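You operate a simulated robot arm through the tools that you are given. There is no shell and no other tool. Be economical: measure what you need, move in short steps, check, and stop when the job is done.

Carry out the task below with a simulated two-armed robot. There is one attempt and no reset: what you move stays moved.

TASK
Drain the water trap, retest housing one and set its status switch.
Fine: shut the drain, lever at HOLD for the test, PASS for a green lamp, REDO for red; vent it after.

The check looks at the end state, three seconds after you hand in, the way a careful person would. Anything else that was tipped, shoved, dropped, spilled or broken makes it a failure.

THE ROBOT
Two 7-joint arms with three-finger grippers on one trunk, on a base that drives. Base frame: it is fixed to the floor where the robot stands at the start and does not move with it; the origin is under the middle of the robot, x ahead of it, y to its left, z up. Readings come in m, rad, newtons and seconds.
The left shoulder is at the start at [0.033, 0.154, 1.031], the right one opposite. With the tool pointing down near the work surface each hand reaches from about 0.18 to 0.62 m from the robot's upright axis, wherever it stands, measured 20 degrees to its own side. Places, roughly: black gasket [-1.25, -2.25, 0.75]; blue damper [-1, -2.7, 0.8]; blue flange [-1, -2.75, 0.75]; bolt [0.5, -1, 1.25]; bolt (2x2x4 cm) [0.7, -1.1, 1.2]; checker drain valve [0.4, -0.1, 0.8]; checker vent lever [0.2, -0.5, 0.8]; checker zero button [0.3, -0.2, 0.8]; cover [-1.25, -2, 0.75]; driver direction switch [0.5, -0.3, 1.1]; driver torque knob [0.5, -0.3, 1.1]; green damper [-1, -2.9, 0.8]; green flange [-1, -3, 0.75]; green gasket [-1, -3, 0.75]; grey damper [-1.1, -2.5, 0.8]; grey flange [-1, -2.5, 0.75]. Payload 2.69 kg a hand.
The tool frame of a hand sits at the grasp point between the pads (the TCP): z along the fingers, y along the line on which they close. The tips reach 0.029 m beyond it. The gripper opens to 0.12 m. The gripper's body begins 0.078 m behind the TCP.
Orientation is that of the tool frame in the base frame, as a unit quaternion [x, y, z, w]. With the fingers straight down and closing along the base's y, the tool's x points along the base's -x, its y along +y and its z along -z.

THE INTERFACE
- The arms move only by the tool arm_command. It takes "left_steps", "right_steps" or both (then of equal length, played together; a hand with none holds still); each is a list that holds one entry, the list of rows, each a list of 6 numbers: the shift along the base's x, y, z in units of 25 mm (1.0 is 25 mm), then the turn, a rotation vector about the base's x, y, z in units of 5 degrees (1.0 is 5 degrees). In form: [[[dx, dy, dz, ax, ay, az], ...]]. A call has 1 to 8 rows; each row shifts and turns the commanded pose from where the row before left it. "left_claw" and "right_claw" are, for a hand that has rows, the opening, from 0 (shut) to 1 (fully open), set as the call begins (left out, the last holds). A call with a number of a shift or a turn outside -1 to 1 is refused whole. Each row takes 0.2 s and may step no farther than 0.05 m and 0.15 rad from the row before; otherwise, or with a gripper value out of range, the whole call is refused. A pose out of reach is approached as far as the arm can. The call stops where the force on the tool passes 60 N (or 10 N more than at its start, if that is more) or the arm is blocked; 0.2 s more then pass. Each finger halts on what it meets, pressing with about 25 N; the grip force reading is that of the motor and also rises with nothing between the fingers. The clock runs only during rows and for 0.2 s after the last one: add rows that do not move to give the fingers time. It gives the time, the measured TCP pose, the force on the tool (base axes), the opening and the grip force at its end, in the units of the frame above (readings bear some noise), with the torque about the TCP (base axes, N m) and any sound that the robot's microphone picked up, and new pictures: "show" is both (left out), scene, wrist or none (wrist: the cameras of the hands that moved).
- Cameras (640 x 400 px; columns grow to the right, rows downward): "scene" is now at [0.1119, -0.0589, 1.1807]; the picture's right is [-0.68, -0.73, 0.00], its down [-0.41, 0.39, -0.82] and it looks along [0.60, -0.56, -0.57] (base axes); focal length 214 px, centre (320, 200). "left" rides on the left gripper at [0.063, 0, -0.104] in its tool frame; the picture's right is [0.00, 1.00, 0.00], its down [-0.83, 0.00, -0.56] and it looks along [-0.56, 0.00, 0.83] (tool axes); focal length 275 px, centre (320, 200). "right" rides on the right gripper at [0.063, 0, -0.104] in its tool frame; the picture's right is [0.00, 1.00, 0.00], its down [-0.83, 0.00, -0.56] and it looks along [-0.56, 0.00, 0.83] (tool axes); focal length 275 px, centre (320, 200). There is no depth. A picture from a camera that has moved, and an enlarged one, comes with that camera's place and axes in the base frame and with its lens.
- move_column(by): slides the trunk up (or, below 0, down) by that many m; the arms and the scene camera ride with it, the base frame stays. It gives what a move gives, with no picture.
- roll_base(legs): drives the robot by 1 to 6 legs, each [ahead, left, turn to the left] in m, m and rad, along the robot's own axes; the way and the turn of a leg run together, so that a leg with both is an arc; at most 1.5 m and 3.142 rad a leg. The arms and the cameras ride along, it lands a little off, and it stops where it bumps. It gives what a move gives, and a new picture of the scene camera.
- aim_head(pan, tilt): turns the head with the scene camera to pan (to the left, within 1.396 rad either way) and tilt (down, from -0.506 to 1.204), counted from straight ahead of the robot. It gives what a move gives, and a new picture of the scene camera.
- close_up(camera, box): a new picture of the part [left, top, right, bottom] of that camera's present view, enlarged. The clock stands still meanwhile.
- job_done(): hands the job in; it is judged then, once.

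Go step by step. Nothing tells you exact positions but the pictures and the camera data: compare them with the known pose of the tool, close in by small moves and look again before you grip or let go. The budget is 120 turns and 260 pictures, counting those below and the enlarged ones. Unless the task says otherwise, let go and move clear before handing in, and close with one line.

The tools are called after "Emit:" as a command line: name --argument value ..., lists and objects as JSON in quotes. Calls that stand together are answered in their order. arm_command: Moves the arms, as the interface text tells. Its arguments: {"type":"object","properties":{"left_steps":{"type":"array"},"left_claw":{"type":"number"},"right_steps":{"type":"array"},"right_claw":{"type":"number"},"show":{"type":"string","enum":["both","scene","wrist","none"]}},"required":[]} The other tools are called the same way: move_column (by) slides the trunk up or down; roll_base (legs) drives the base; aim_head (pan, tilt) turns the head that bears the scene camera; close_up (camera, box) takes an enlarged picture of a part of a camera's view; job_done () hands the job in.

At the start:

```text
clock: 0.0
left_ee_pos: [0.3411, -0.044, 0.9965]
left_ee_rot: [0.0, 1.0, 0.001, 0.001]
left_wrist_force: [-0.2, -0.2, 0.1]
left_torque: [-0.02, 0.01, -0.03]
left_gripper_width: 0.1199
left_gripper_force: 0.0
right_ee_pos: [0.2216, -0.2635, 1.0632]
right_ee_rot: [0.001, 1.0, 0.001, -0.001]
right_wrist_force: [0.1, 0.0, -0.8]
right_torque: [-0.02, 0.03, -0.01]
right_gripper_width: 0.12
right_gripper_force: 0.1
trunk travel left (down, up): [-0.396, 0.042]
robot x, y, heading: [0.0032, -0.0024, -0.003]
head pan, tilt: [-0.752, 0.604]
```

scene: 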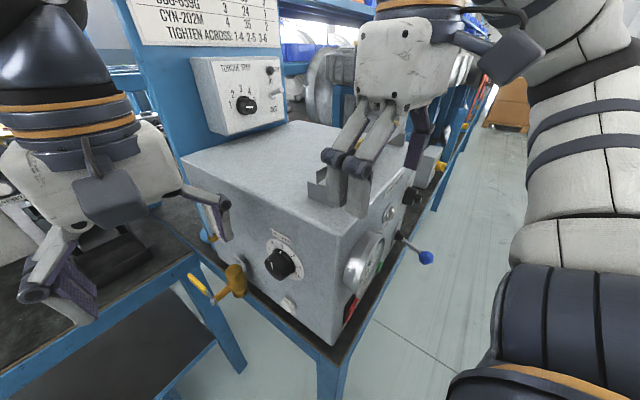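
right: 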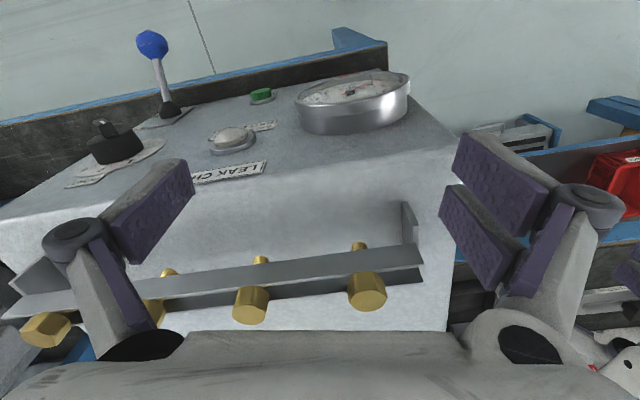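
left: 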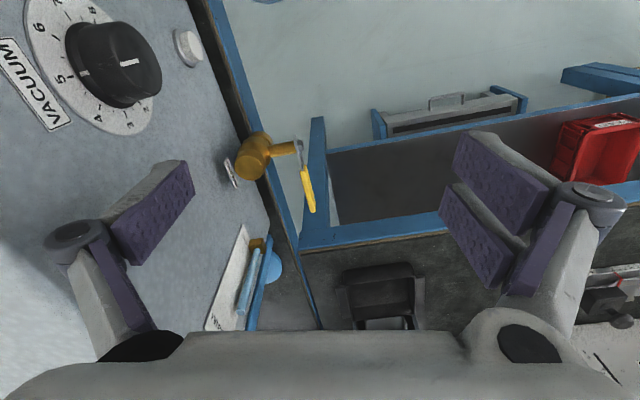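

I see the leak checker with a brass drain valve (yellow lever), a dial, a gauge and a blue-ball lever. I'll look at the details first.

Emit:
close_up --camera "scene" --box '[180, 120, 460, 340]'

Emit:
close_up --camera "right" --box '[0, 0, 460, 340]'

Emit:
close_up --camera "left" --box '[0, 0, 340, 340]'

Emit:
aim_head --pan 0 --tilt 0.5

```text
1.82 times, centred on (320, 230) of scene
camera zoom: at [0.1119, -0.0589, 1.1807], right [-0.68, -0.73, 0.0], down [-0.41, 0.39, -0.82], along [0.6, -0.56, -0.57], focal length 390 px, centre (320, 146)
```

zoom: 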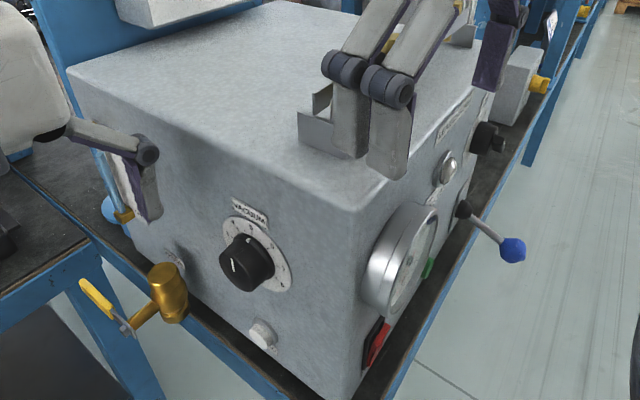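

```text
1.18 times, centred on (230, 170) of right
camera zoom: at [0.1568, -0.2635, 1.1685], right [0.0, 1.0, 0.0], down [0.83, 0.0, 0.56], along [0.56, 0.0, -0.83], focal length 324 px, centre (426, 235)
```

zoom: 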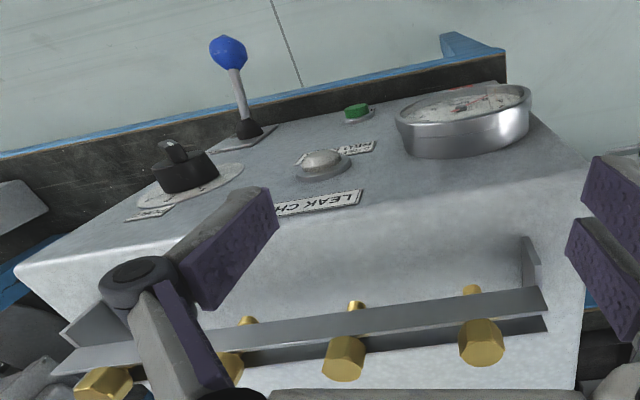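

```text
1.18 times, centred on (170, 170) of left
camera zoom: at [0.2781, -0.0438, 1.1025], right [0.0, 1.0, 0.0], down [0.83, 0.0, 0.56], along [0.56, 0.0, -0.83], focal length 324 px, centre (496, 235)
```

zoom: 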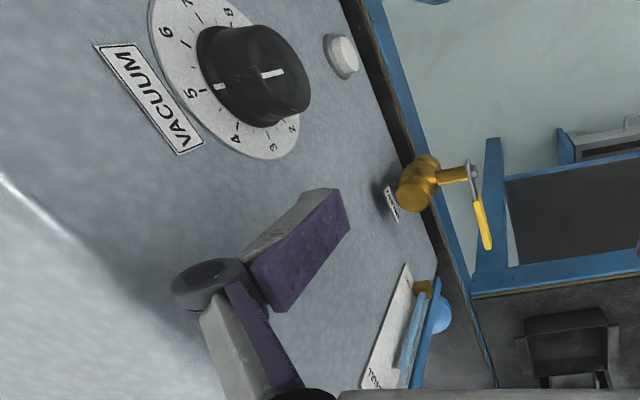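

```text
clock: 1.1
left_ee_pos: [0.3401, -0.0435, 0.9958]
left_ee_rot: [0.0, 1.0, 0.0, 0.0]
left_wrist_force: [-0.1, -1.0, 0.6]
left_torque: [-0.01, -0.03, -0.01]
left_gripper_width: 0.1199
left_gripper_force: 0.1
right_ee_pos: [0.2217, -0.2632, 1.0618]
right_ee_rot: [0.0, 1.0, 0.0, 0.001]
right_wrist_force: [0.0, 0.2, 0.2]
right_torque: [0.02, -0.02, -0.04]
right_gripper_width: 0.1201
right_gripper_force: 0.1
trunk travel left (down, up): [-0.396, 0.042]
robot x, y, heading: [-0.0021, -0.0009, 0.0]
head pan, tilt: [0.0, 0.499]
camera scene: at [0.1384, 0.0013, 1.19], right [0.0, -1.0, 0.0], down [-0.48, 0.0, -0.88], along [0.88, 0.0, -0.48], focal length 214 px, centre (320, 200)
```

scene: 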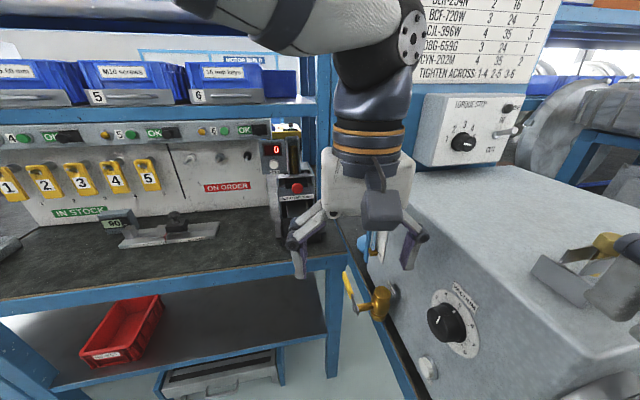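

The checker's front faces me (−x), and its drain side faces +y. Next I need to find housing one, its status switch and the labels.

Emit:
close_up --camera "scene" --box '[0, 50, 320, 250]'

Emit:
aim_head --pan 0.9 --tilt 0.3

Emit:
aim_head --pan -1.2 --tilt 0.3

Emit:
aim_head --pan -0.5 --tilt 0.0

```text
2.00 times, centred on (160, 150) of scene
camera zoom: at [0.1384, 0.0013, 1.19], right [0.0, -1.0, 0.0], down [-0.48, 0.0, -0.88], along [0.88, 0.0, -0.48], focal length 429 px, centre (640, 300)
```

zoom: 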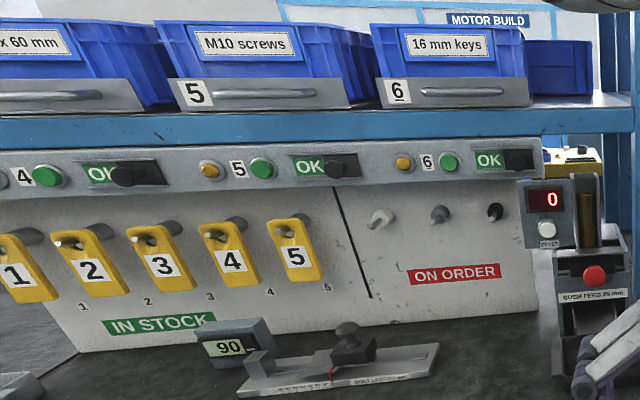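

```text
clock: 2.3
left_ee_pos: [0.3412, -0.0434, 0.9961]
left_ee_rot: [0.0, 1.0, 0.0, 0.0]
left_wrist_force: [-0.5, -0.2, -0.1]
left_torque: [0.0, 0.02, -0.01]
left_gripper_width: 0.12
left_gripper_force: 0.1
right_ee_pos: [0.222, -0.2638, 1.0629]
right_ee_rot: [0.0, 1.0, 0.0, 0.0]
right_wrist_force: [-0.5, 0.3, -0.3]
right_torque: [-0.01, 0.01, -0.02]
right_gripper_width: 0.1204
right_gripper_force: 0.0
trunk travel left (down, up): [-0.396, 0.042]
robot x, y, heading: [0.0012, -0.0051, -0.003]
head pan, tilt: [0.901, 0.3]
camera scene: at [0.1055, 0.0745, 1.2084], right [0.78, -0.62, 0.0], down [-0.18, -0.23, -0.96], along [0.59, 0.75, -0.3], focal length 214 px, centre (320, 200)
```

scene: 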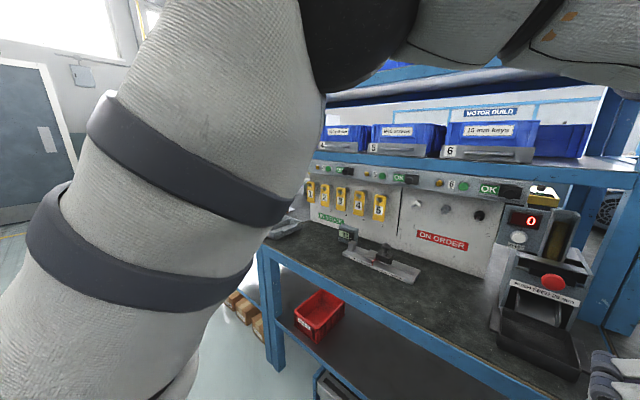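

```text
clock: 4.3
left_ee_pos: [0.3411, -0.0448, 0.9964]
left_ee_rot: [0.001, 1.0, 0.0, 0.0]
left_wrist_force: [-0.3, 0.3, -0.7]
left_torque: [-0.04, 0.01, 0.0]
left_gripper_width: 0.1199
left_gripper_force: 0.1
right_ee_pos: [0.2213, -0.2627, 1.0632]
right_ee_rot: [0.0, 1.0, 0.0, -0.001]
right_wrist_force: [0.3, -0.6, 0.3]
right_torque: [0.01, 0.0, 0.02]
right_gripper_width: 0.1198
right_gripper_force: 0.1
trunk travel left (down, up): [-0.396, 0.042]
robot x, y, heading: [0.0006, -0.0008, 0.001]
head pan, tilt: [-1.201, 0.3]
camera scene: at [0.0812, -0.0856, 1.2084], right [-0.93, -0.36, 0.0], down [-0.11, 0.28, -0.96], along [0.35, -0.89, -0.3], focal length 214 px, centre (320, 200)
```

scene: 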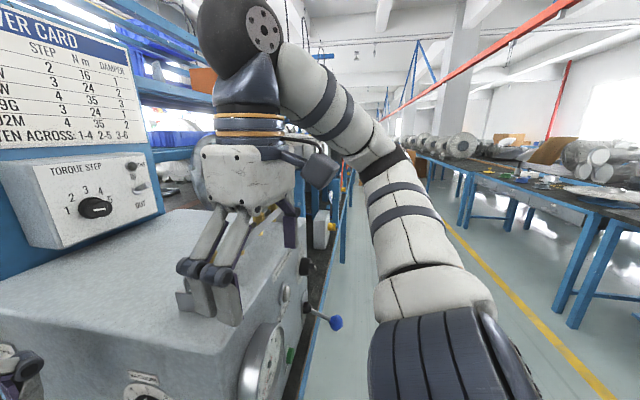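

```text
clock: 5.4
left_ee_pos: [0.3408, -0.0435, 0.9957]
left_ee_rot: [0.001, 1.0, 0.0, 0.0]
left_wrist_force: [-0.9, -0.9, 0.0]
left_torque: [-0.02, 0.0, 0.02]
left_gripper_width: 0.1201
left_gripper_force: 0.1
right_ee_pos: [0.2215, -0.2641, 1.0635]
right_ee_rot: [0.0, 1.0, 0.0, -0.001]
right_wrist_force: [0.0, -0.4, 0.7]
right_torque: [0.01, -0.01, -0.02]
right_gripper_width: 0.12
right_gripper_force: 0.0
trunk travel left (down, up): [-0.396, 0.042]
robot x, y, heading: [0.002, -0.0006, 0.0]
head pan, tilt: [-0.499, 0.0]
camera scene: at [0.1264, -0.0418, 1.2361], right [-0.48, -0.88, 0.0], down [0.0, 0.0, -1.0], along [0.88, -0.48, 0.0], focal length 214 px, centre (320, 200)
```

scene: 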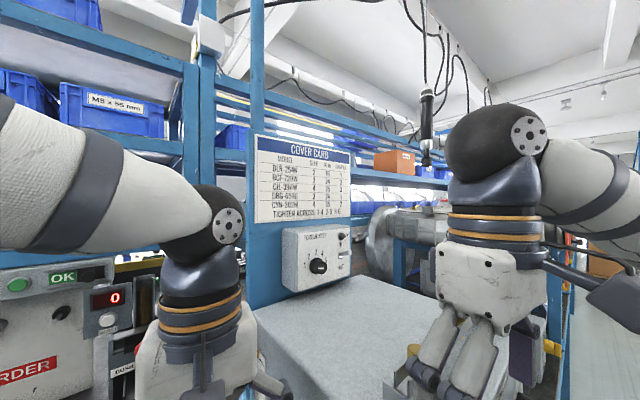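

I haven't found housing one or its switch. I'll move the right arm back out of the way and look closer at the area to the right of and behind the checker, plus the papers on the checker's side.

Emit:
close_up --camera "scene" --box '[240, 120, 440, 300]'

Emit:
close_up --camera "left" --box '[180, 100, 360, 340]'

Emit:
aim_head --pan -1.39 --tilt 0.55

Emit:
aim_head --pan -0.9 --tilt 0.9

```text
2.22 times, centred on (340, 210) of scene
camera zoom: at [0.1264, -0.0418, 1.2361], right [-0.48, -0.88, 0.0], down [0.0, 0.0, -1.0], along [0.88, -0.48, 0.0], focal length 477 px, centre (276, 178)
```

zoom: 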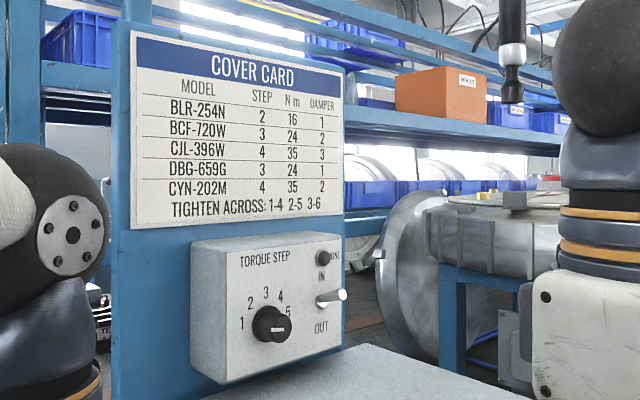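

```text
1.67 times, centred on (270, 220) of left
camera zoom: at [0.2782, -0.0438, 1.1025], right [0.0, 1.0, 0.0], down [0.83, 0.0, 0.56], along [0.56, 0.0, -0.83], focal length 459 px, centre (403, 167)
```

zoom: 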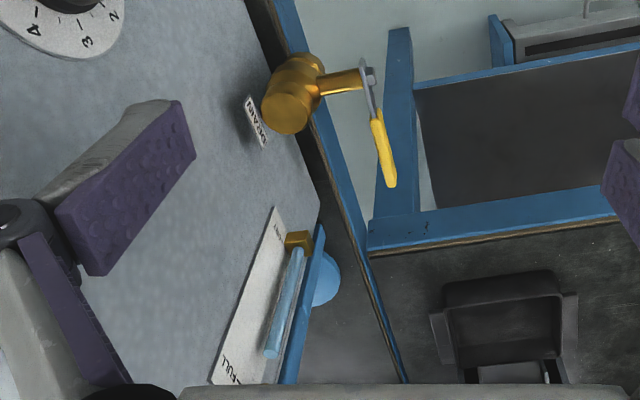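

```text
clock: 6.6
left_ee_pos: [0.3412, -0.0423, 0.9957]
left_ee_rot: [0.0, 1.0, 0.0, 0.0]
left_wrist_force: [-0.2, -0.6, 0.9]
left_torque: [0.02, -0.02, 0.04]
left_gripper_width: 0.1202
left_gripper_force: 0.1
right_ee_pos: [0.2212, -0.2628, 1.0635]
right_ee_rot: [0.0, 1.0, 0.0, 0.0]
right_wrist_force: [-0.3, -0.2, 0.3]
right_torque: [0.01, 0.0, -0.04]
right_gripper_width: 0.12
right_gripper_force: 0.1
trunk travel left (down, up): [-0.396, 0.042]
robot x, y, heading: [0.0012, -0.002, 0.003]
head pan, tilt: [-1.389, 0.55]
camera scene: at [0.0637, -0.0869, 1.1855], right [-0.98, -0.18, 0.0], down [-0.09, 0.51, -0.85], along [0.15, -0.84, -0.52], focal length 214 px, centre (320, 200)
```

scene: 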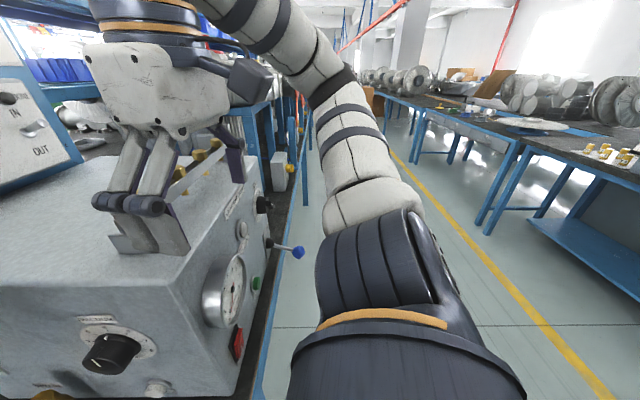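

```text
clock: 7.5
left_ee_pos: [0.3413, -0.0444, 0.996]
left_ee_rot: [0.0, 1.0, 0.0, 0.001]
left_wrist_force: [-0.7, 0.5, -0.4]
left_torque: [0.0, 0.0, 0.0]
left_gripper_width: 0.1199
left_gripper_force: 0.0
right_ee_pos: [0.222, -0.2624, 1.0627]
right_ee_rot: [0.0, 1.0, 0.001, 0.0]
right_wrist_force: [0.5, -0.9, 0.4]
right_torque: [-0.02, 0.02, 0.02]
right_gripper_width: 0.12
right_gripper_force: 0.0
trunk travel left (down, up): [-0.396, 0.042]
robot x, y, heading: [0.0008, 0.0018, 0.003]
head pan, tilt: [-0.901, 0.901]
camera scene: at [0.0943, -0.0578, 1.1562], right [-0.78, -0.62, 0.0], down [-0.49, 0.61, -0.62], along [0.39, -0.49, -0.78], focal length 214 px, centre (320, 200)
```

scene: 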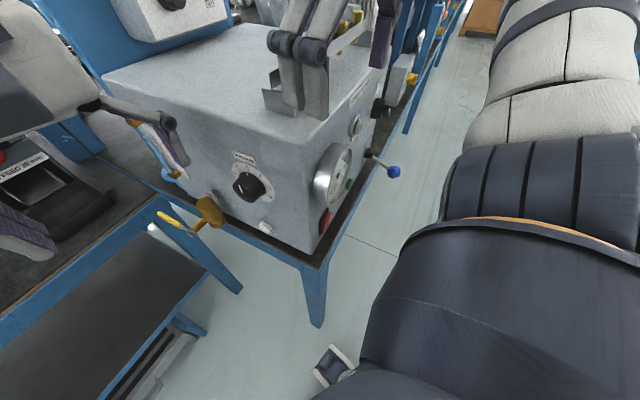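

The trap sight glass (FULL, blue water) and drain are on the checker's +y side. I'll raise the column, back off, and look at the front panel unobstructed.

Emit:
move_column --by 0.04

Emit:
roll_base --legs '[[-0.5, 0, 0], [0, -0.25, 0]]'

Emit:
aim_head --pan 0 --tilt 0.45

```text
clock: 8.3
left_ee_pos: [0.3415, -0.0449, 1.0366]
left_ee_rot: [0.0, 1.0, 0.0, 0.0]
left_wrist_force: [0.3, -0.1, -0.5]
left_torque: [-0.03, 0.04, 0.01]
left_gripper_width: 0.1197
left_gripper_force: 0.0
right_ee_pos: [0.2223, -0.2638, 1.103]
right_ee_rot: [-0.001, 1.0, 0.0, -0.001]
right_wrist_force: [0.5, 0.2, 0.0]
right_torque: [0.0, 0.01, -0.01]
right_gripper_width: 0.12
right_gripper_force: 0.0
trunk travel left (down, up): [-0.436, 0.002]
robot x, y, heading: [-0.0018, 0.0001, 0.0]
head pan, tilt: [-0.901, 0.901]
```

```text
clock: 13.4
left_ee_pos: [-0.1599, -0.2948, 1.0358]
left_ee_rot: [0.0, 1.0, 0.001, 0.0]
left_wrist_force: [-0.4, 0.2, 0.6]
left_torque: [0.01, -0.01, 0.0]
left_gripper_width: 0.1201
left_gripper_force: 0.0
right_ee_pos: [-0.2785, -0.5155, 1.1034]
right_ee_rot: [0.0, 1.0, 0.0, 0.001]
right_wrist_force: [0.3, -0.5, 0.7]
right_torque: [0.03, -0.02, 0.02]
right_gripper_width: 0.1198
right_gripper_force: 0.1
trunk travel left (down, up): [-0.436, 0.002]
robot x, y, heading: [-0.497, -0.2517, 0.003]
head pan, tilt: [-0.901, 0.901]
camera scene: at [-0.4505, -0.3104, 1.2001], right [-0.78, -0.62, 0.0], down [-0.49, 0.61, -0.62], along [0.39, -0.49, -0.78], focal length 214 px, centre (320, 200)
```

scene: 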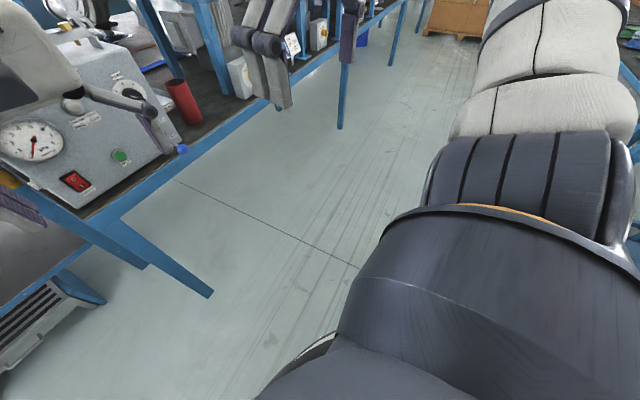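

```text
clock: 14.6
left_ee_pos: [-0.1602, -0.2969, 1.0353]
left_ee_rot: [0.0, 1.0, 0.0, 0.0]
left_wrist_force: [0.4, -0.2, -0.4]
left_torque: [-0.01, -0.02, 0.01]
left_gripper_width: 0.12
left_gripper_force: 0.0
right_ee_pos: [-0.2796, -0.5154, 1.1027]
right_ee_rot: [0.0, 1.0, 0.0, 0.0]
right_wrist_force: [0.5, -0.3, 0.6]
right_torque: [0.02, 0.01, 0.02]
right_gripper_width: 0.1198
right_gripper_force: 0.0
trunk travel left (down, up): [-0.436, 0.002]
robot x, y, heading: [-0.4977, -0.253, -0.001]
head pan, tilt: [0.0, 0.45]
camera scene: at [-0.4055, -0.251, 1.2384], right [0.0, -1.0, 0.0], down [-0.44, 0.0, -0.9], along [0.9, 0.0, -0.44], focal length 214 px, centre (320, 200)
```

scene: 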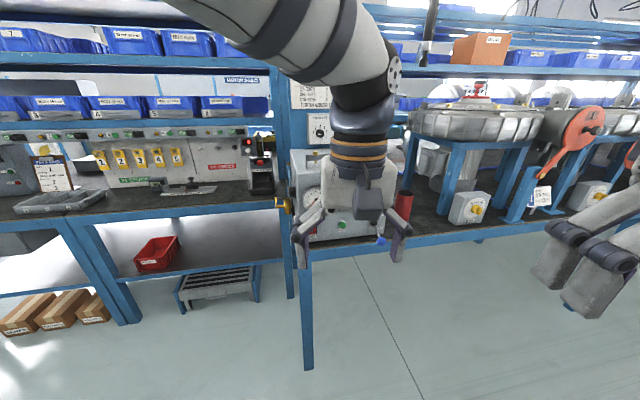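

The left arm blocks the checker, but the benches are visible, including a clipboard and small boxes on the right. I'll zoom in on those.

Emit:
close_up --camera "scene" --box '[380, 60, 640, 240]'

Emit:
close_up --camera "scene" --box '[0, 100, 280, 275]'

Emit:
roll_base --legs '[[0, -0.25, 0]]'

```text
2.22 times, centred on (510, 150) of scene
camera zoom: at [-0.4055, -0.251, 1.2384], right [0.0, -1.0, 0.0], down [-0.44, 0.0, -0.9], along [0.9, 0.0, -0.44], focal length 477 px, centre (-102, 311)
```

zoom: 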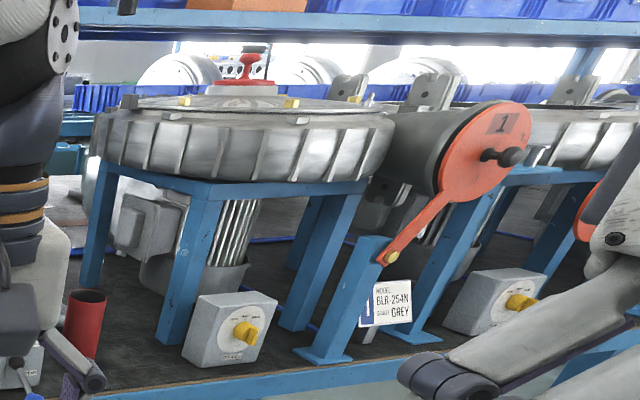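

```text
2.29 times, centred on (140, 188) of scene
camera zoom: at [-0.4055, -0.251, 1.2384], right [0.0, -1.0, 0.0], down [-0.44, 0.0, -0.9], along [0.9, 0.0, -0.44], focal length 490 px, centre (731, 229)
```

zoom: 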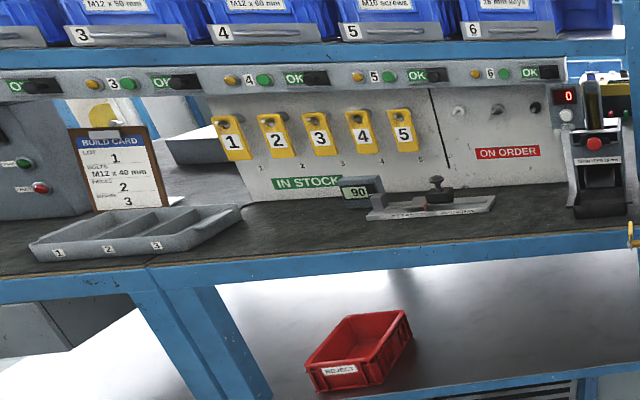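

```text
clock: 17.1
left_ee_pos: [-0.159, -0.5445, 1.0348]
left_ee_rot: [0.001, 1.0, 0.001, 0.0]
left_wrist_force: [-1.2, 0.0, -0.2]
left_torque: [-0.02, 0.03, 0.0]
left_gripper_width: 0.1197
left_gripper_force: 0.1
right_ee_pos: [-0.28, -0.7642, 1.1028]
right_ee_rot: [0.001, 1.0, 0.0, -0.001]
right_wrist_force: [0.4, -0.1, -0.2]
right_torque: [0.01, 0.01, -0.01]
right_gripper_width: 0.1199
right_gripper_force: 0.1
trunk travel left (down, up): [-0.436, 0.002]
robot x, y, heading: [-0.4995, -0.5013, -0.002]
head pan, tilt: [0.0, 0.45]
camera scene: at [-0.4058, -0.4996, 1.2384], right [0.0, -1.0, 0.0], down [-0.44, 0.0, -0.9], along [0.9, 0.0, -0.44], focal length 214 px, centre (320, 200)
```

scene: 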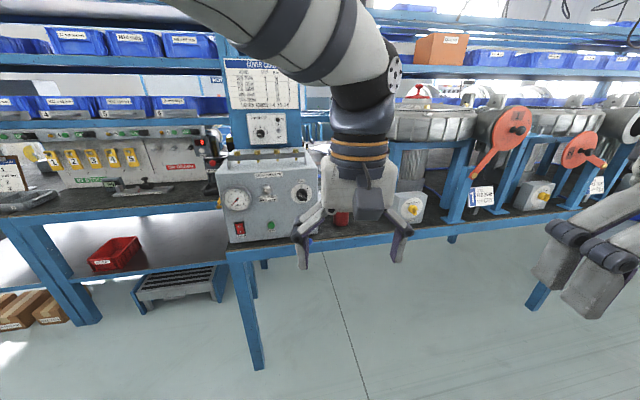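

Housing 1 and its yellow status switch box stand to the right of the checker. Let me zoom on the checker panel and the switch box.

Emit:
close_up --camera "scene" --box '[210, 140, 330, 250]'

Emit:
close_up --camera "scene" --box '[380, 80, 640, 240]'

Emit:
roll_base --legs '[[0.1, -0.3, 0]]'

Emit:
aim_head --pan 0.45 --tilt 0.5

```text
3.64 times, centred on (270, 195) of scene
camera zoom: at [-0.4058, -0.4996, 1.2384], right [0.0, -1.0, 0.0], down [-0.44, 0.0, -0.9], along [0.9, 0.0, -0.44], focal length 780 px, centre (502, 218)
```

zoom: 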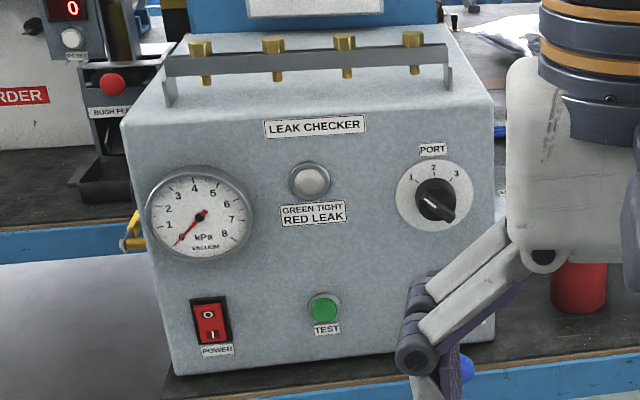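

```text
2.46 times, centred on (510, 160) of scene
camera zoom: at [-0.4058, -0.4996, 1.2384], right [0.0, -1.0, 0.0], down [-0.44, 0.0, -0.9], along [0.9, 0.0, -0.44], focal length 528 px, centre (-148, 298)
```

zoom: 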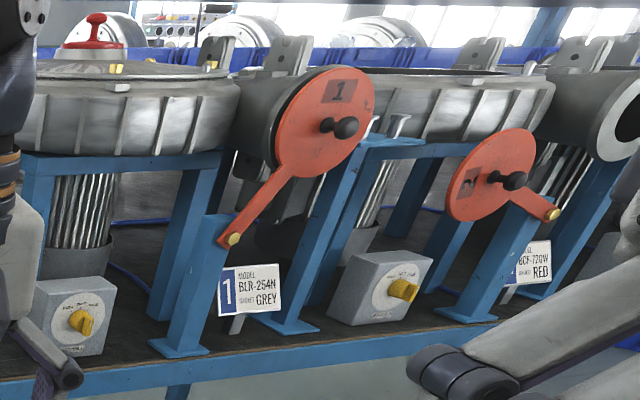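

```text
clock: 20.0
left_ee_pos: [-0.0625, -0.8468, 1.0351]
left_ee_rot: [0.003, 1.0, 0.0, 0.0]
left_wrist_force: [-0.3, -0.1, -0.3]
left_torque: [-0.01, -0.02, 0.02]
left_gripper_width: 0.12
left_gripper_force: 0.1
right_ee_pos: [-0.182, -1.0674, 1.1037]
right_ee_rot: [0.002, 1.0, 0.0, 0.0]
right_wrist_force: [0.6, -0.1, -0.5]
right_torque: [-0.02, 0.02, 0.0]
right_gripper_width: 0.1199
right_gripper_force: 0.1
trunk travel left (down, up): [-0.436, 0.002]
robot x, y, heading: [-0.3999, -0.7991, -0.004]
head pan, tilt: [0.0, 0.45]
camera scene: at [-0.3072, -0.8014, 1.2384], right [0.0, -1.0, 0.0], down [-0.44, 0.0, -0.9], along [0.9, 0.0, -0.44], focal length 214 px, centre (320, 200)
```

scene: 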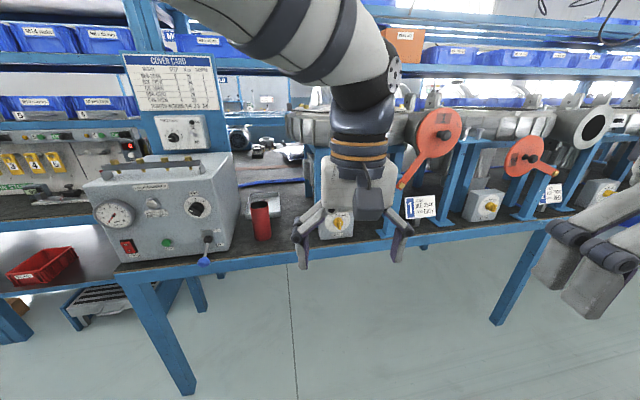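

```text
clock: 20.9
left_ee_pos: [-0.061, -0.846, 1.0365]
left_ee_rot: [0.001, 1.0, -0.003, 0.0]
left_wrist_force: [-0.8, 0.1, 0.3]
left_torque: [-0.01, 0.02, 0.0]
left_gripper_width: 0.1198
left_gripper_force: 0.0
right_ee_pos: [-0.182, -1.0656, 1.1033]
right_ee_rot: [0.003, 1.0, -0.001, 0.0]
right_wrist_force: [-1.1, 0.4, 1.0]
right_torque: [0.04, 0.02, 0.01]
right_gripper_width: 0.1196
right_gripper_force: 0.1
trunk travel left (down, up): [-0.436, 0.002]
robot x, y, heading: [-0.402, -0.8046, -0.007]
head pan, tilt: [0.45, 0.499]
camera scene: at [-0.3071, -0.7981, 1.2385], right [0.03, -1.0, 0.0], down [-0.43, -0.01, -0.9], along [0.9, 0.03, -0.43], focal length 214 px, centre (320, 200)
```

scene: 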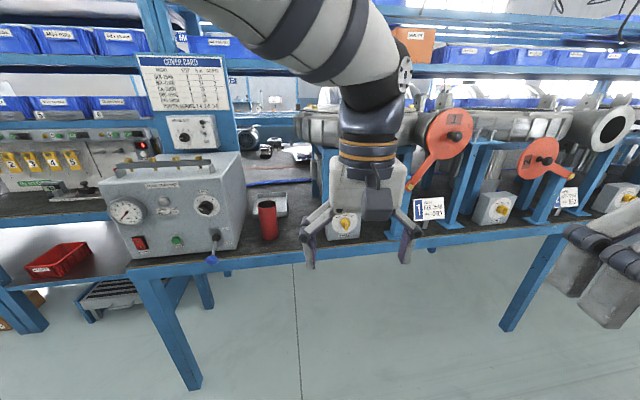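

The checker is now fully in view. I'll zoom in on its panel, the lever, and the status box.

Emit:
close_up --camera "scene" --box '[100, 150, 300, 275]'

Emit:
close_up --camera "scene" --box '[180, 170, 280, 270]'

Emit:
close_up --camera "scene" --box '[320, 160, 540, 260]'

Emit:
close_up --camera "scene" --box '[400, 60, 640, 220]'

```text
3.20 times, centred on (200, 212) of scene
camera zoom: at [-0.3071, -0.7981, 1.2385], right [0.03, -1.0, 0.0], down [-0.43, -0.01, -0.9], along [0.9, 0.03, -0.43], focal length 686 px, centre (704, 160)
```

zoom: 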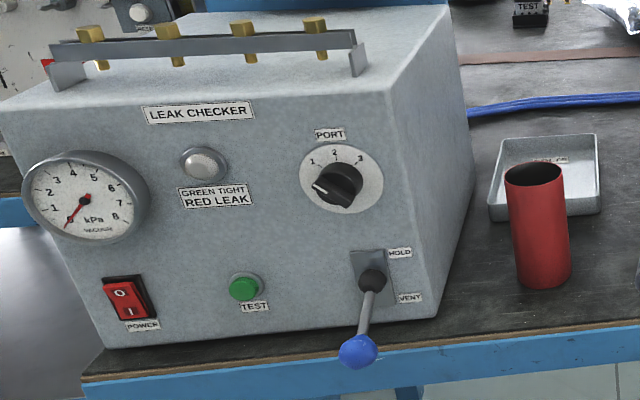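

```text
4.00 times, centred on (230, 220) of scene
camera zoom: at [-0.3071, -0.7981, 1.2385], right [0.03, -1.0, 0.0], down [-0.43, -0.01, -0.9], along [0.9, 0.03, -0.43], focal length 858 px, centre (680, 120)
```

zoom: 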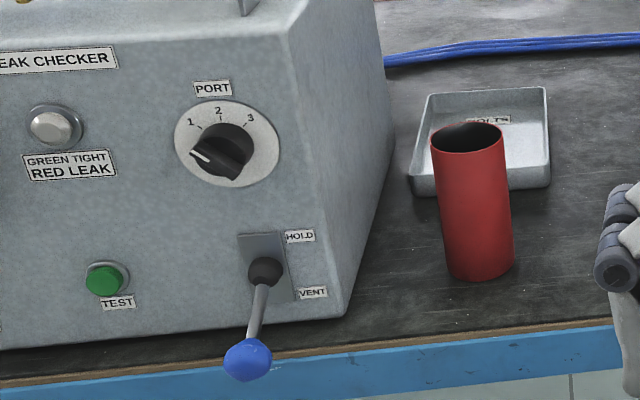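

```text
2.91 times, centred on (430, 210) of scene
camera zoom: at [-0.3071, -0.7981, 1.2385], right [0.03, -1.0, 0.0], down [-0.43, -0.01, -0.9], along [0.9, 0.03, -0.43], focal length 624 px, centre (0, 171)
```

zoom: 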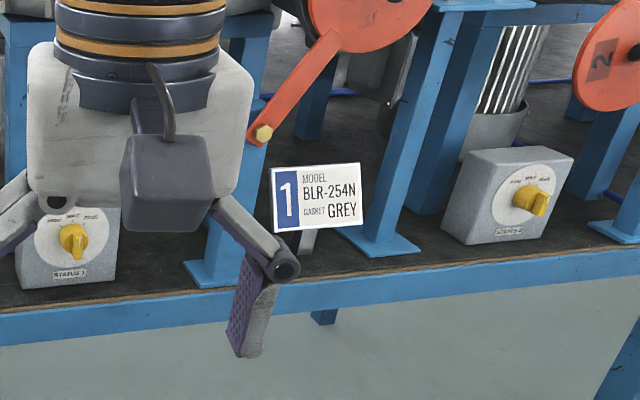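

```text
2.50 times, centred on (520, 140) of scene
camera zoom: at [-0.3071, -0.7981, 1.2385], right [0.03, -1.0, 0.0], down [-0.43, -0.01, -0.9], along [0.9, 0.03, -0.43], focal length 536 px, centre (-180, 350)
```

zoom: 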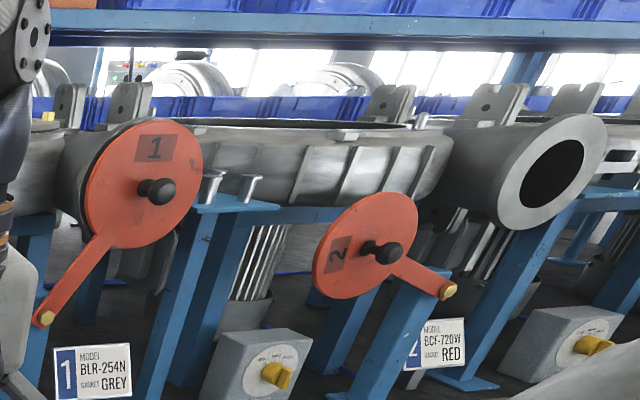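

The panel is clear: POWER, TEST, lamp, PORT, and a HOLD/VENT lever (now at VENT). STATUS 1 is REDO/WAIT/PASS. Next I'll look at the drain side, and what's under the outlet.

Emit:
roll_base --legs '[[-0.1, 1.2, 0]]'

Emit:
aim_head --pan -0.8 --tilt 0.45

```text
clock: 30.3
left_ee_pos: [-0.1553, 0.3487, 1.0378]
left_ee_rot: [0.0, 1.0, -0.002, 0.0]
left_wrist_force: [0.0, 0.2, -1.0]
left_torque: [-0.02, 0.02, 0.01]
left_gripper_width: 0.1197
left_gripper_force: 0.1
right_ee_pos: [-0.2763, 0.1285, 1.1029]
right_ee_rot: [0.002, 1.0, -0.001, 0.0]
right_wrist_force: [0.5, 0.2, 0.5]
right_torque: [-0.01, 0.02, 0.0]
right_gripper_width: 0.1202
right_gripper_force: 0.0
trunk travel left (down, up): [-0.436, 0.002]
robot x, y, heading: [-0.4934, 0.3886, -0.006]
head pan, tilt: [0.45, 0.499]
camera scene: at [-0.401, 0.3971, 1.24], right [0.04, -1.0, 0.0], down [-0.42, -0.02, -0.91], along [0.91, 0.04, -0.42], focal length 214 px, centre (320, 200)
```

scene: 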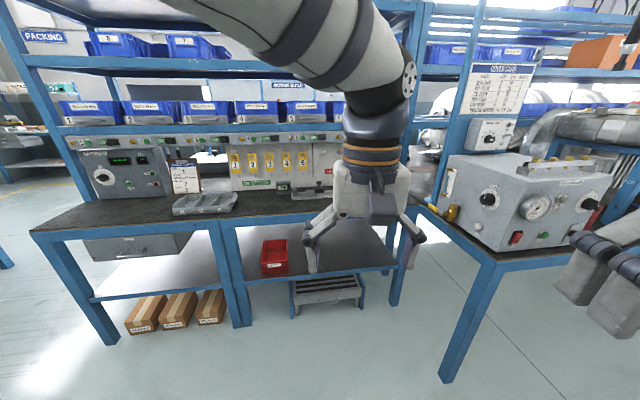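

```text
clock: 31.8
left_ee_pos: [-0.1546, 0.3477, 1.0365]
left_ee_rot: [0.001, 1.0, -0.002, 0.0]
left_wrist_force: [0.5, 0.4, -0.3]
left_torque: [-0.04, 0.0, 0.01]
left_gripper_width: 0.1201
left_gripper_force: 0.0
right_ee_pos: [-0.276, 0.1284, 1.102]
right_ee_rot: [0.001, 1.0, 0.0, 0.0]
right_wrist_force: [0.0, 0.2, 0.4]
right_torque: [0.04, 0.01, 0.01]
right_gripper_width: 0.1203
right_gripper_force: 0.1
trunk travel left (down, up): [-0.436, 0.002]
robot x, y, heading: [-0.4949, 0.395, -0.004]
head pan, tilt: [-0.799, 0.45]
camera scene: at [-0.4292, 0.3271, 1.2384], right [-0.72, -0.69, 0.0], down [-0.3, 0.31, -0.9], along [0.63, -0.65, -0.44], focal length 214 px, centre (320, 200)
```

scene: 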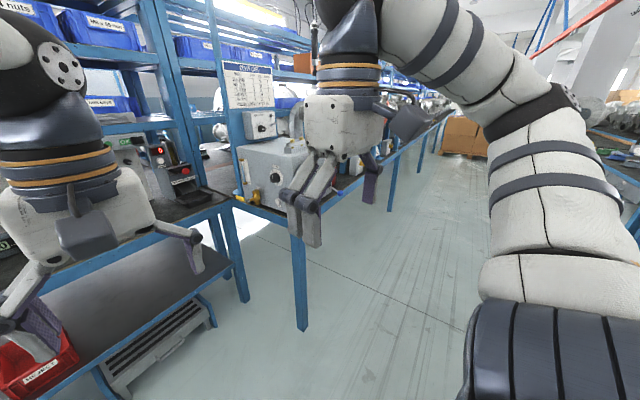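

Emit:
close_up --camera "scene" --box '[220, 110, 340, 240]'

Emit:
aim_head --pan -0.45 --tilt 0.45

Emit:
close_up --camera "scene" --box '[310, 120, 470, 260]'

```text
3.08 times, centred on (280, 175) of scene
camera zoom: at [-0.4292, 0.3271, 1.2384], right [-0.72, -0.69, 0.0], down [-0.3, 0.31, -0.9], along [0.63, -0.65, -0.44], focal length 660 px, centre (443, 277)
```

zoom: 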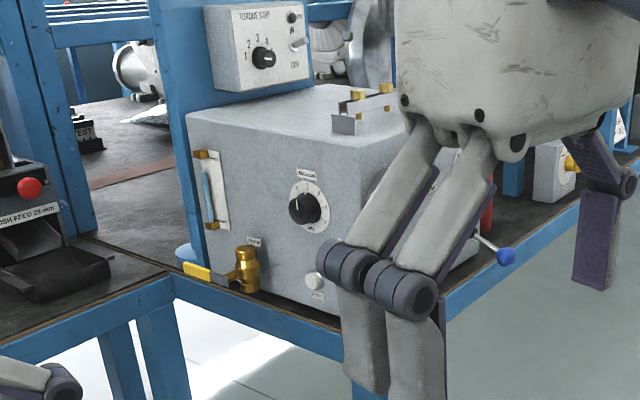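

```text
clock: 32.6
left_ee_pos: [-0.1545, 0.3476, 1.0367]
left_ee_rot: [0.001, 1.0, -0.002, 0.001]
left_wrist_force: [-0.6, 0.2, -0.6]
left_torque: [0.02, 0.0, -0.01]
left_gripper_width: 0.1201
left_gripper_force: 0.1
right_ee_pos: [-0.277, 0.1286, 1.1028]
right_ee_rot: [0.002, 1.0, 0.0, -0.001]
right_wrist_force: [-0.8, 0.0, -0.3]
right_torque: [-0.02, -0.02, 0.0]
right_gripper_width: 0.1197
right_gripper_force: 0.1
trunk travel left (down, up): [-0.436, 0.002]
robot x, y, heading: [-0.5, 0.3915, -0.004]
head pan, tilt: [-0.45, 0.45]
camera scene: at [-0.4106, 0.3528, 1.2384], right [-0.44, -0.9, 0.0], down [-0.39, 0.19, -0.9], along [0.81, -0.4, -0.44], focal length 214 px, centre (320, 200)
```

scene: 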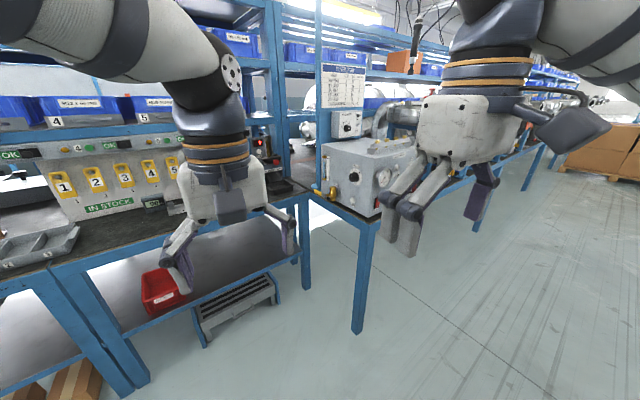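

```text
2.86 times, centred on (390, 190) of scene
camera zoom: at [-0.4106, 0.3528, 1.2384], right [-0.44, -0.9, 0.0], down [-0.39, 0.19, -0.9], along [0.81, -0.4, -0.44], focal length 613 px, centre (120, 229)
```

zoom: 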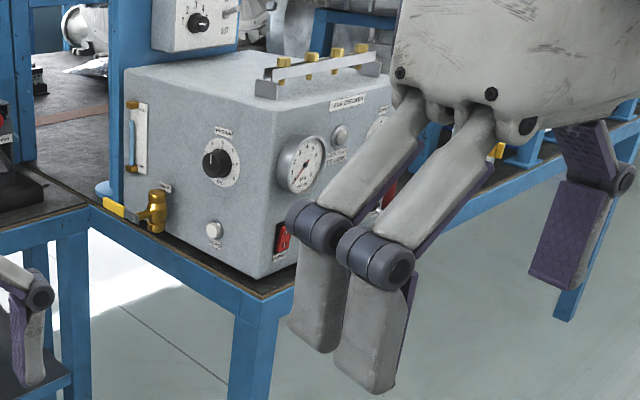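

The drain lever lies horizontal, pointing +x from a pivot near (0.405, −0.07, 0.80), with its tip near (0.50, −0.055, 0.80). I'll drive back to the starting spot and take the left hand down to look closer.

Emit:
roll_base --legs '[[0, -0.39, 0.004], [0.5, 0, 0]]'

Emit:
aim_head --pan -0.25 --tilt 0.75

Emit:
close_up --camera "left" --box '[160, 80, 400, 330]'

```text
clock: 38.7
left_ee_pos: [0.3463, -0.0369, 1.0366]
left_ee_rot: [-0.004, 1.0, -0.003, 0.0]
left_wrist_force: [0.1, 0.1, -0.5]
left_torque: [0.01, 0.0, 0.02]
left_gripper_width: 0.1199
left_gripper_force: 0.0
right_ee_pos: [0.2271, -0.2576, 1.1026]
right_ee_rot: [-0.001, 1.0, 0.0, -0.001]
right_wrist_force: [0.0, -0.5, -0.2]
right_torque: [-0.02, 0.02, -0.01]
right_gripper_width: 0.12
right_gripper_force: 0.1
trunk travel left (down, up): [-0.436, 0.002]
robot x, y, heading: [0.0031, 0.0051, -0.001]
head pan, tilt: [-0.45, 0.45]
camera scene: at [0.0906, -0.0346, 1.2384], right [-0.43, -0.9, 0.0], down [-0.39, 0.19, -0.9], along [0.81, -0.39, -0.44], focal length 214 px, centre (320, 200)
```

scene: 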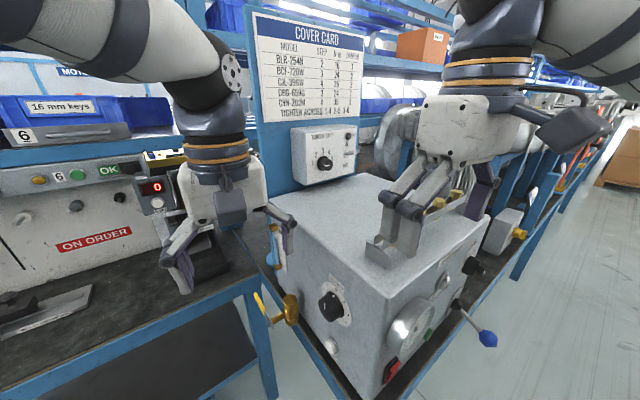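

```text
clock: 39.5
left_ee_pos: [0.3462, -0.0372, 1.0374]
left_ee_rot: [-0.002, 1.0, -0.002, 0.001]
left_wrist_force: [-0.4, 0.1, -0.4]
left_torque: [0.0, 0.01, -0.01]
left_gripper_width: 0.1199
left_gripper_force: 0.0
right_ee_pos: [0.2258, -0.2585, 1.1027]
right_ee_rot: [-0.002, 1.0, 0.0, -0.001]
right_wrist_force: [-0.7, -0.1, -0.2]
right_torque: [0.0, 0.02, 0.0]
right_gripper_width: 0.1199
right_gripper_force: 0.1
trunk travel left (down, up): [-0.436, 0.002]
robot x, y, heading: [0.0011, 0.0032, 0.004]
head pan, tilt: [-0.25, 0.75]
camera scene: at [0.0877, -0.0151, 1.2121], right [-0.24, -0.97, 0.0], down [-0.66, 0.17, -0.73], along [0.71, -0.18, -0.68], focal length 214 px, centre (320, 200)
```

scene: 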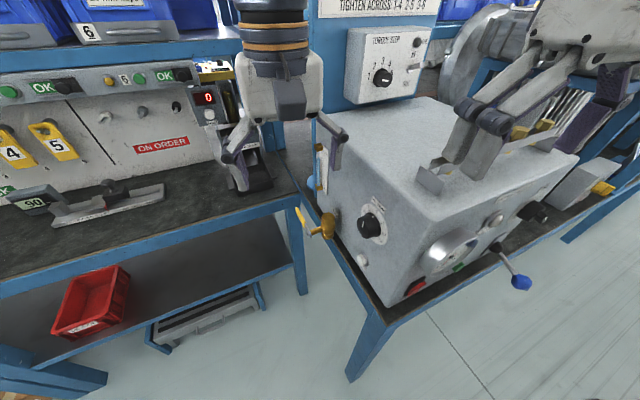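

```text
1.60 times, centred on (280, 205) of left
camera zoom: at [0.283, -0.0383, 1.1437], right [0.0, 1.0, -0.01], down [0.83, 0.0, 0.56], along [0.56, 0.0, -0.83], focal length 440 px, centre (384, 192)
```

zoom: 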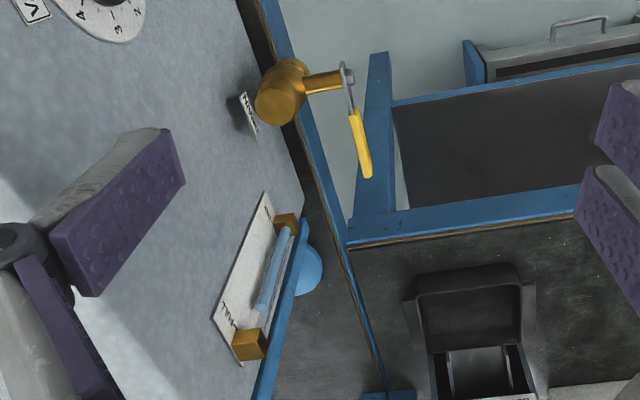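

The lever overhangs the open corner between the benches, so it can swing. I'll narrow the left gripper and bring it above the lever's outer part.

Emit:
arm_command --left_steps '[[[0.8, 0, 0, 0, 0, 0], [0.8, 0, 0, 0, 0, 0], [0.8, 0, 0, 0, 0, 0], [0.8, 0, 0, 0, 0, 0], [0.8, -0.1, -0.8, 0, 0, 0], [0.8, -0.1, -1, 0, 0, 0], [0.2, -0.1, -1, 0, 0, 0], [0, -0.1, -1, 0, 0, 0]]]' --left_claw 0.4

```text
clock: 41.3
left_ee_pos: [0.4728, -0.0467, 0.941]
left_ee_rot: [-0.005, 1.0, -0.003, -0.001]
left_wrist_force: [-0.1, 0.1, 0.7]
left_torque: [0.01, -0.01, 0.01]
left_gripper_width: 0.048
left_gripper_force: 0.1
right_ee_pos: [0.2258, -0.2593, 1.1028]
right_ee_rot: [-0.002, 1.0, 0.0, 0.0]
right_wrist_force: [0.1, 0.9, 0.4]
right_torque: [0.04, 0.01, 0.03]
right_gripper_width: 0.1199
right_gripper_force: 0.1
trunk travel left (down, up): [-0.436, 0.002]
robot x, y, heading: [0.0062, 0.0051, 0.004]
head pan, tilt: [-0.25, 0.75]
camera scene: at [0.0881, -0.0151, 1.2119], right [-0.24, -0.97, 0.0], down [-0.66, 0.17, -0.73], along [0.71, -0.18, -0.68], focal length 214 px, centre (320, 200)
camera left: at [0.4099, -0.0467, 1.0482], right [-0.01, 1.0, -0.01], down [0.83, 0.01, 0.56], along [0.56, 0.0, -0.83], focal length 275 px, centre (320, 200)
```

scene: 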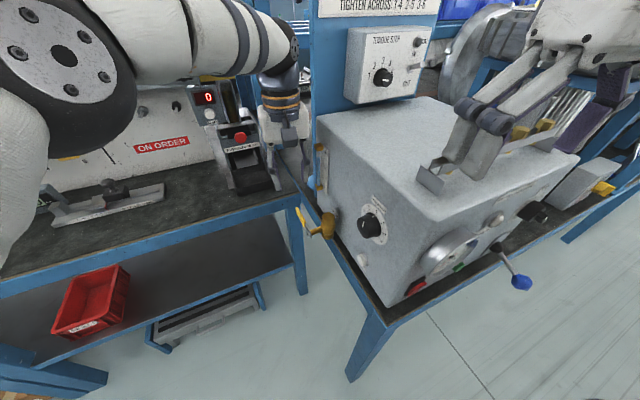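
left: 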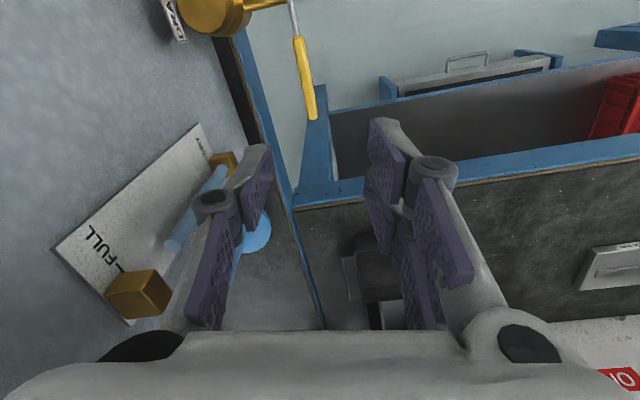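

The lever handle runs from (0.407, −0.067) to about (0.485, −0.053). I'll descend with the open fingers straddling the yellow grip.

Emit:
arm_command --left_steps '[[[-0.1, -0.2, -0.9, 0, 0, 0], [-0.1, -0.2, -0.9, 0, 0, 0], [0, 0, -0.9, 0, 0, 0], [0, 0, -0.9, 0, 0, 0], [0, 0, -0.9, 0, 0, 0], [0, 0, -0.7, 0, 0, 0]]]'

```text
clock: 42.7
left_ee_pos: [0.4657, -0.0597, 0.8122]
left_ee_rot: [-0.002, 1.0, -0.003, 0.0]
left_wrist_force: [-0.3, -0.1, -0.8]
left_torque: [0.01, 0.0, 0.02]
left_gripper_width: 0.048
left_gripper_force: 0.1
right_ee_pos: [0.2255, -0.2583, 1.1031]
right_ee_rot: [-0.002, 1.0, 0.0, 0.001]
right_wrist_force: [0.2, -0.4, -0.1]
right_torque: [0.02, 0.02, -0.01]
right_gripper_width: 0.1203
right_gripper_force: 0.0
trunk travel left (down, up): [-0.436, 0.002]
robot x, y, heading: [0.0016, 0.0022, 0.003]
head pan, tilt: [-0.25, 0.75]
camera scene: at [0.0879, -0.0151, 1.212], right [-0.24, -0.97, 0.0], down [-0.66, 0.17, -0.73], along [0.71, -0.18, -0.68], focal length 214 px, centre (320, 200)
camera left: at [0.403, -0.0586, 0.9182], right [0.0, 1.0, 0.0], down [0.83, 0.0, 0.56], along [0.56, 0.0, -0.83], focal length 275 px, centre (320, 200)
```

scene: 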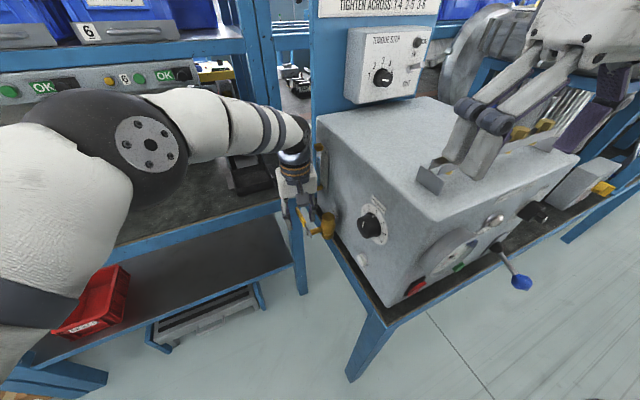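
left: 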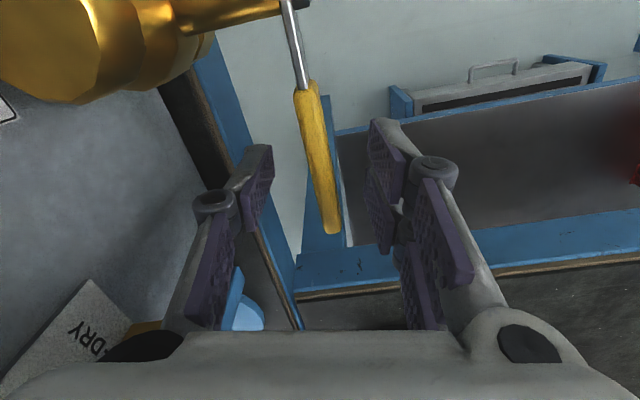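

The handle passes right between the pads at TCP height. Closing on it.

Emit:
arm_command --left_steps '[[[0, 0.08, 0, 0, 0, 0], [0, 0, 0, 0, 0, 0], [0, 0, 0, 0, 0, 0]]]' --left_claw 0.0 --show "wrist"

```text
clock: 43.5
left_ee_pos: [0.4648, -0.055, 0.8123]
left_ee_rot: [-0.003, 1.0, -0.002, 0.0]
left_wrist_force: [-3.5, 10.4, -2.9]
left_torque: [-0.04, -0.28, 0.82]
left_gripper_width: 0.0099
left_gripper_force: 36.9
right_ee_pos: [0.2263, -0.2577, 1.1032]
right_ee_rot: [-0.001, 1.0, -0.001, 0.0]
right_wrist_force: [0.2, -0.4, -0.3]
right_torque: [0.02, 0.0, 0.01]
right_gripper_width: 0.1201
right_gripper_force: 0.1
trunk travel left (down, up): [-0.436, 0.002]
robot x, y, heading: [0.0082, 0.0063, 0.006]
head pan, tilt: [-0.25, 0.75]
camera left: at [0.4031, -0.055, 0.9183], right [0.0, 1.0, 0.0], down [0.83, 0.0, 0.56], along [0.56, 0.0, -0.83], focal length 275 px, centre (320, 200)
```

left: 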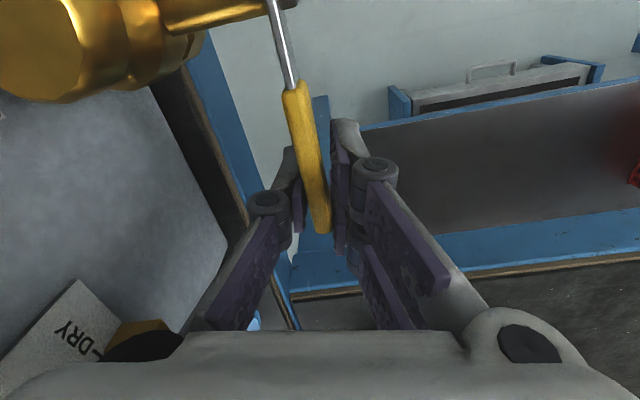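

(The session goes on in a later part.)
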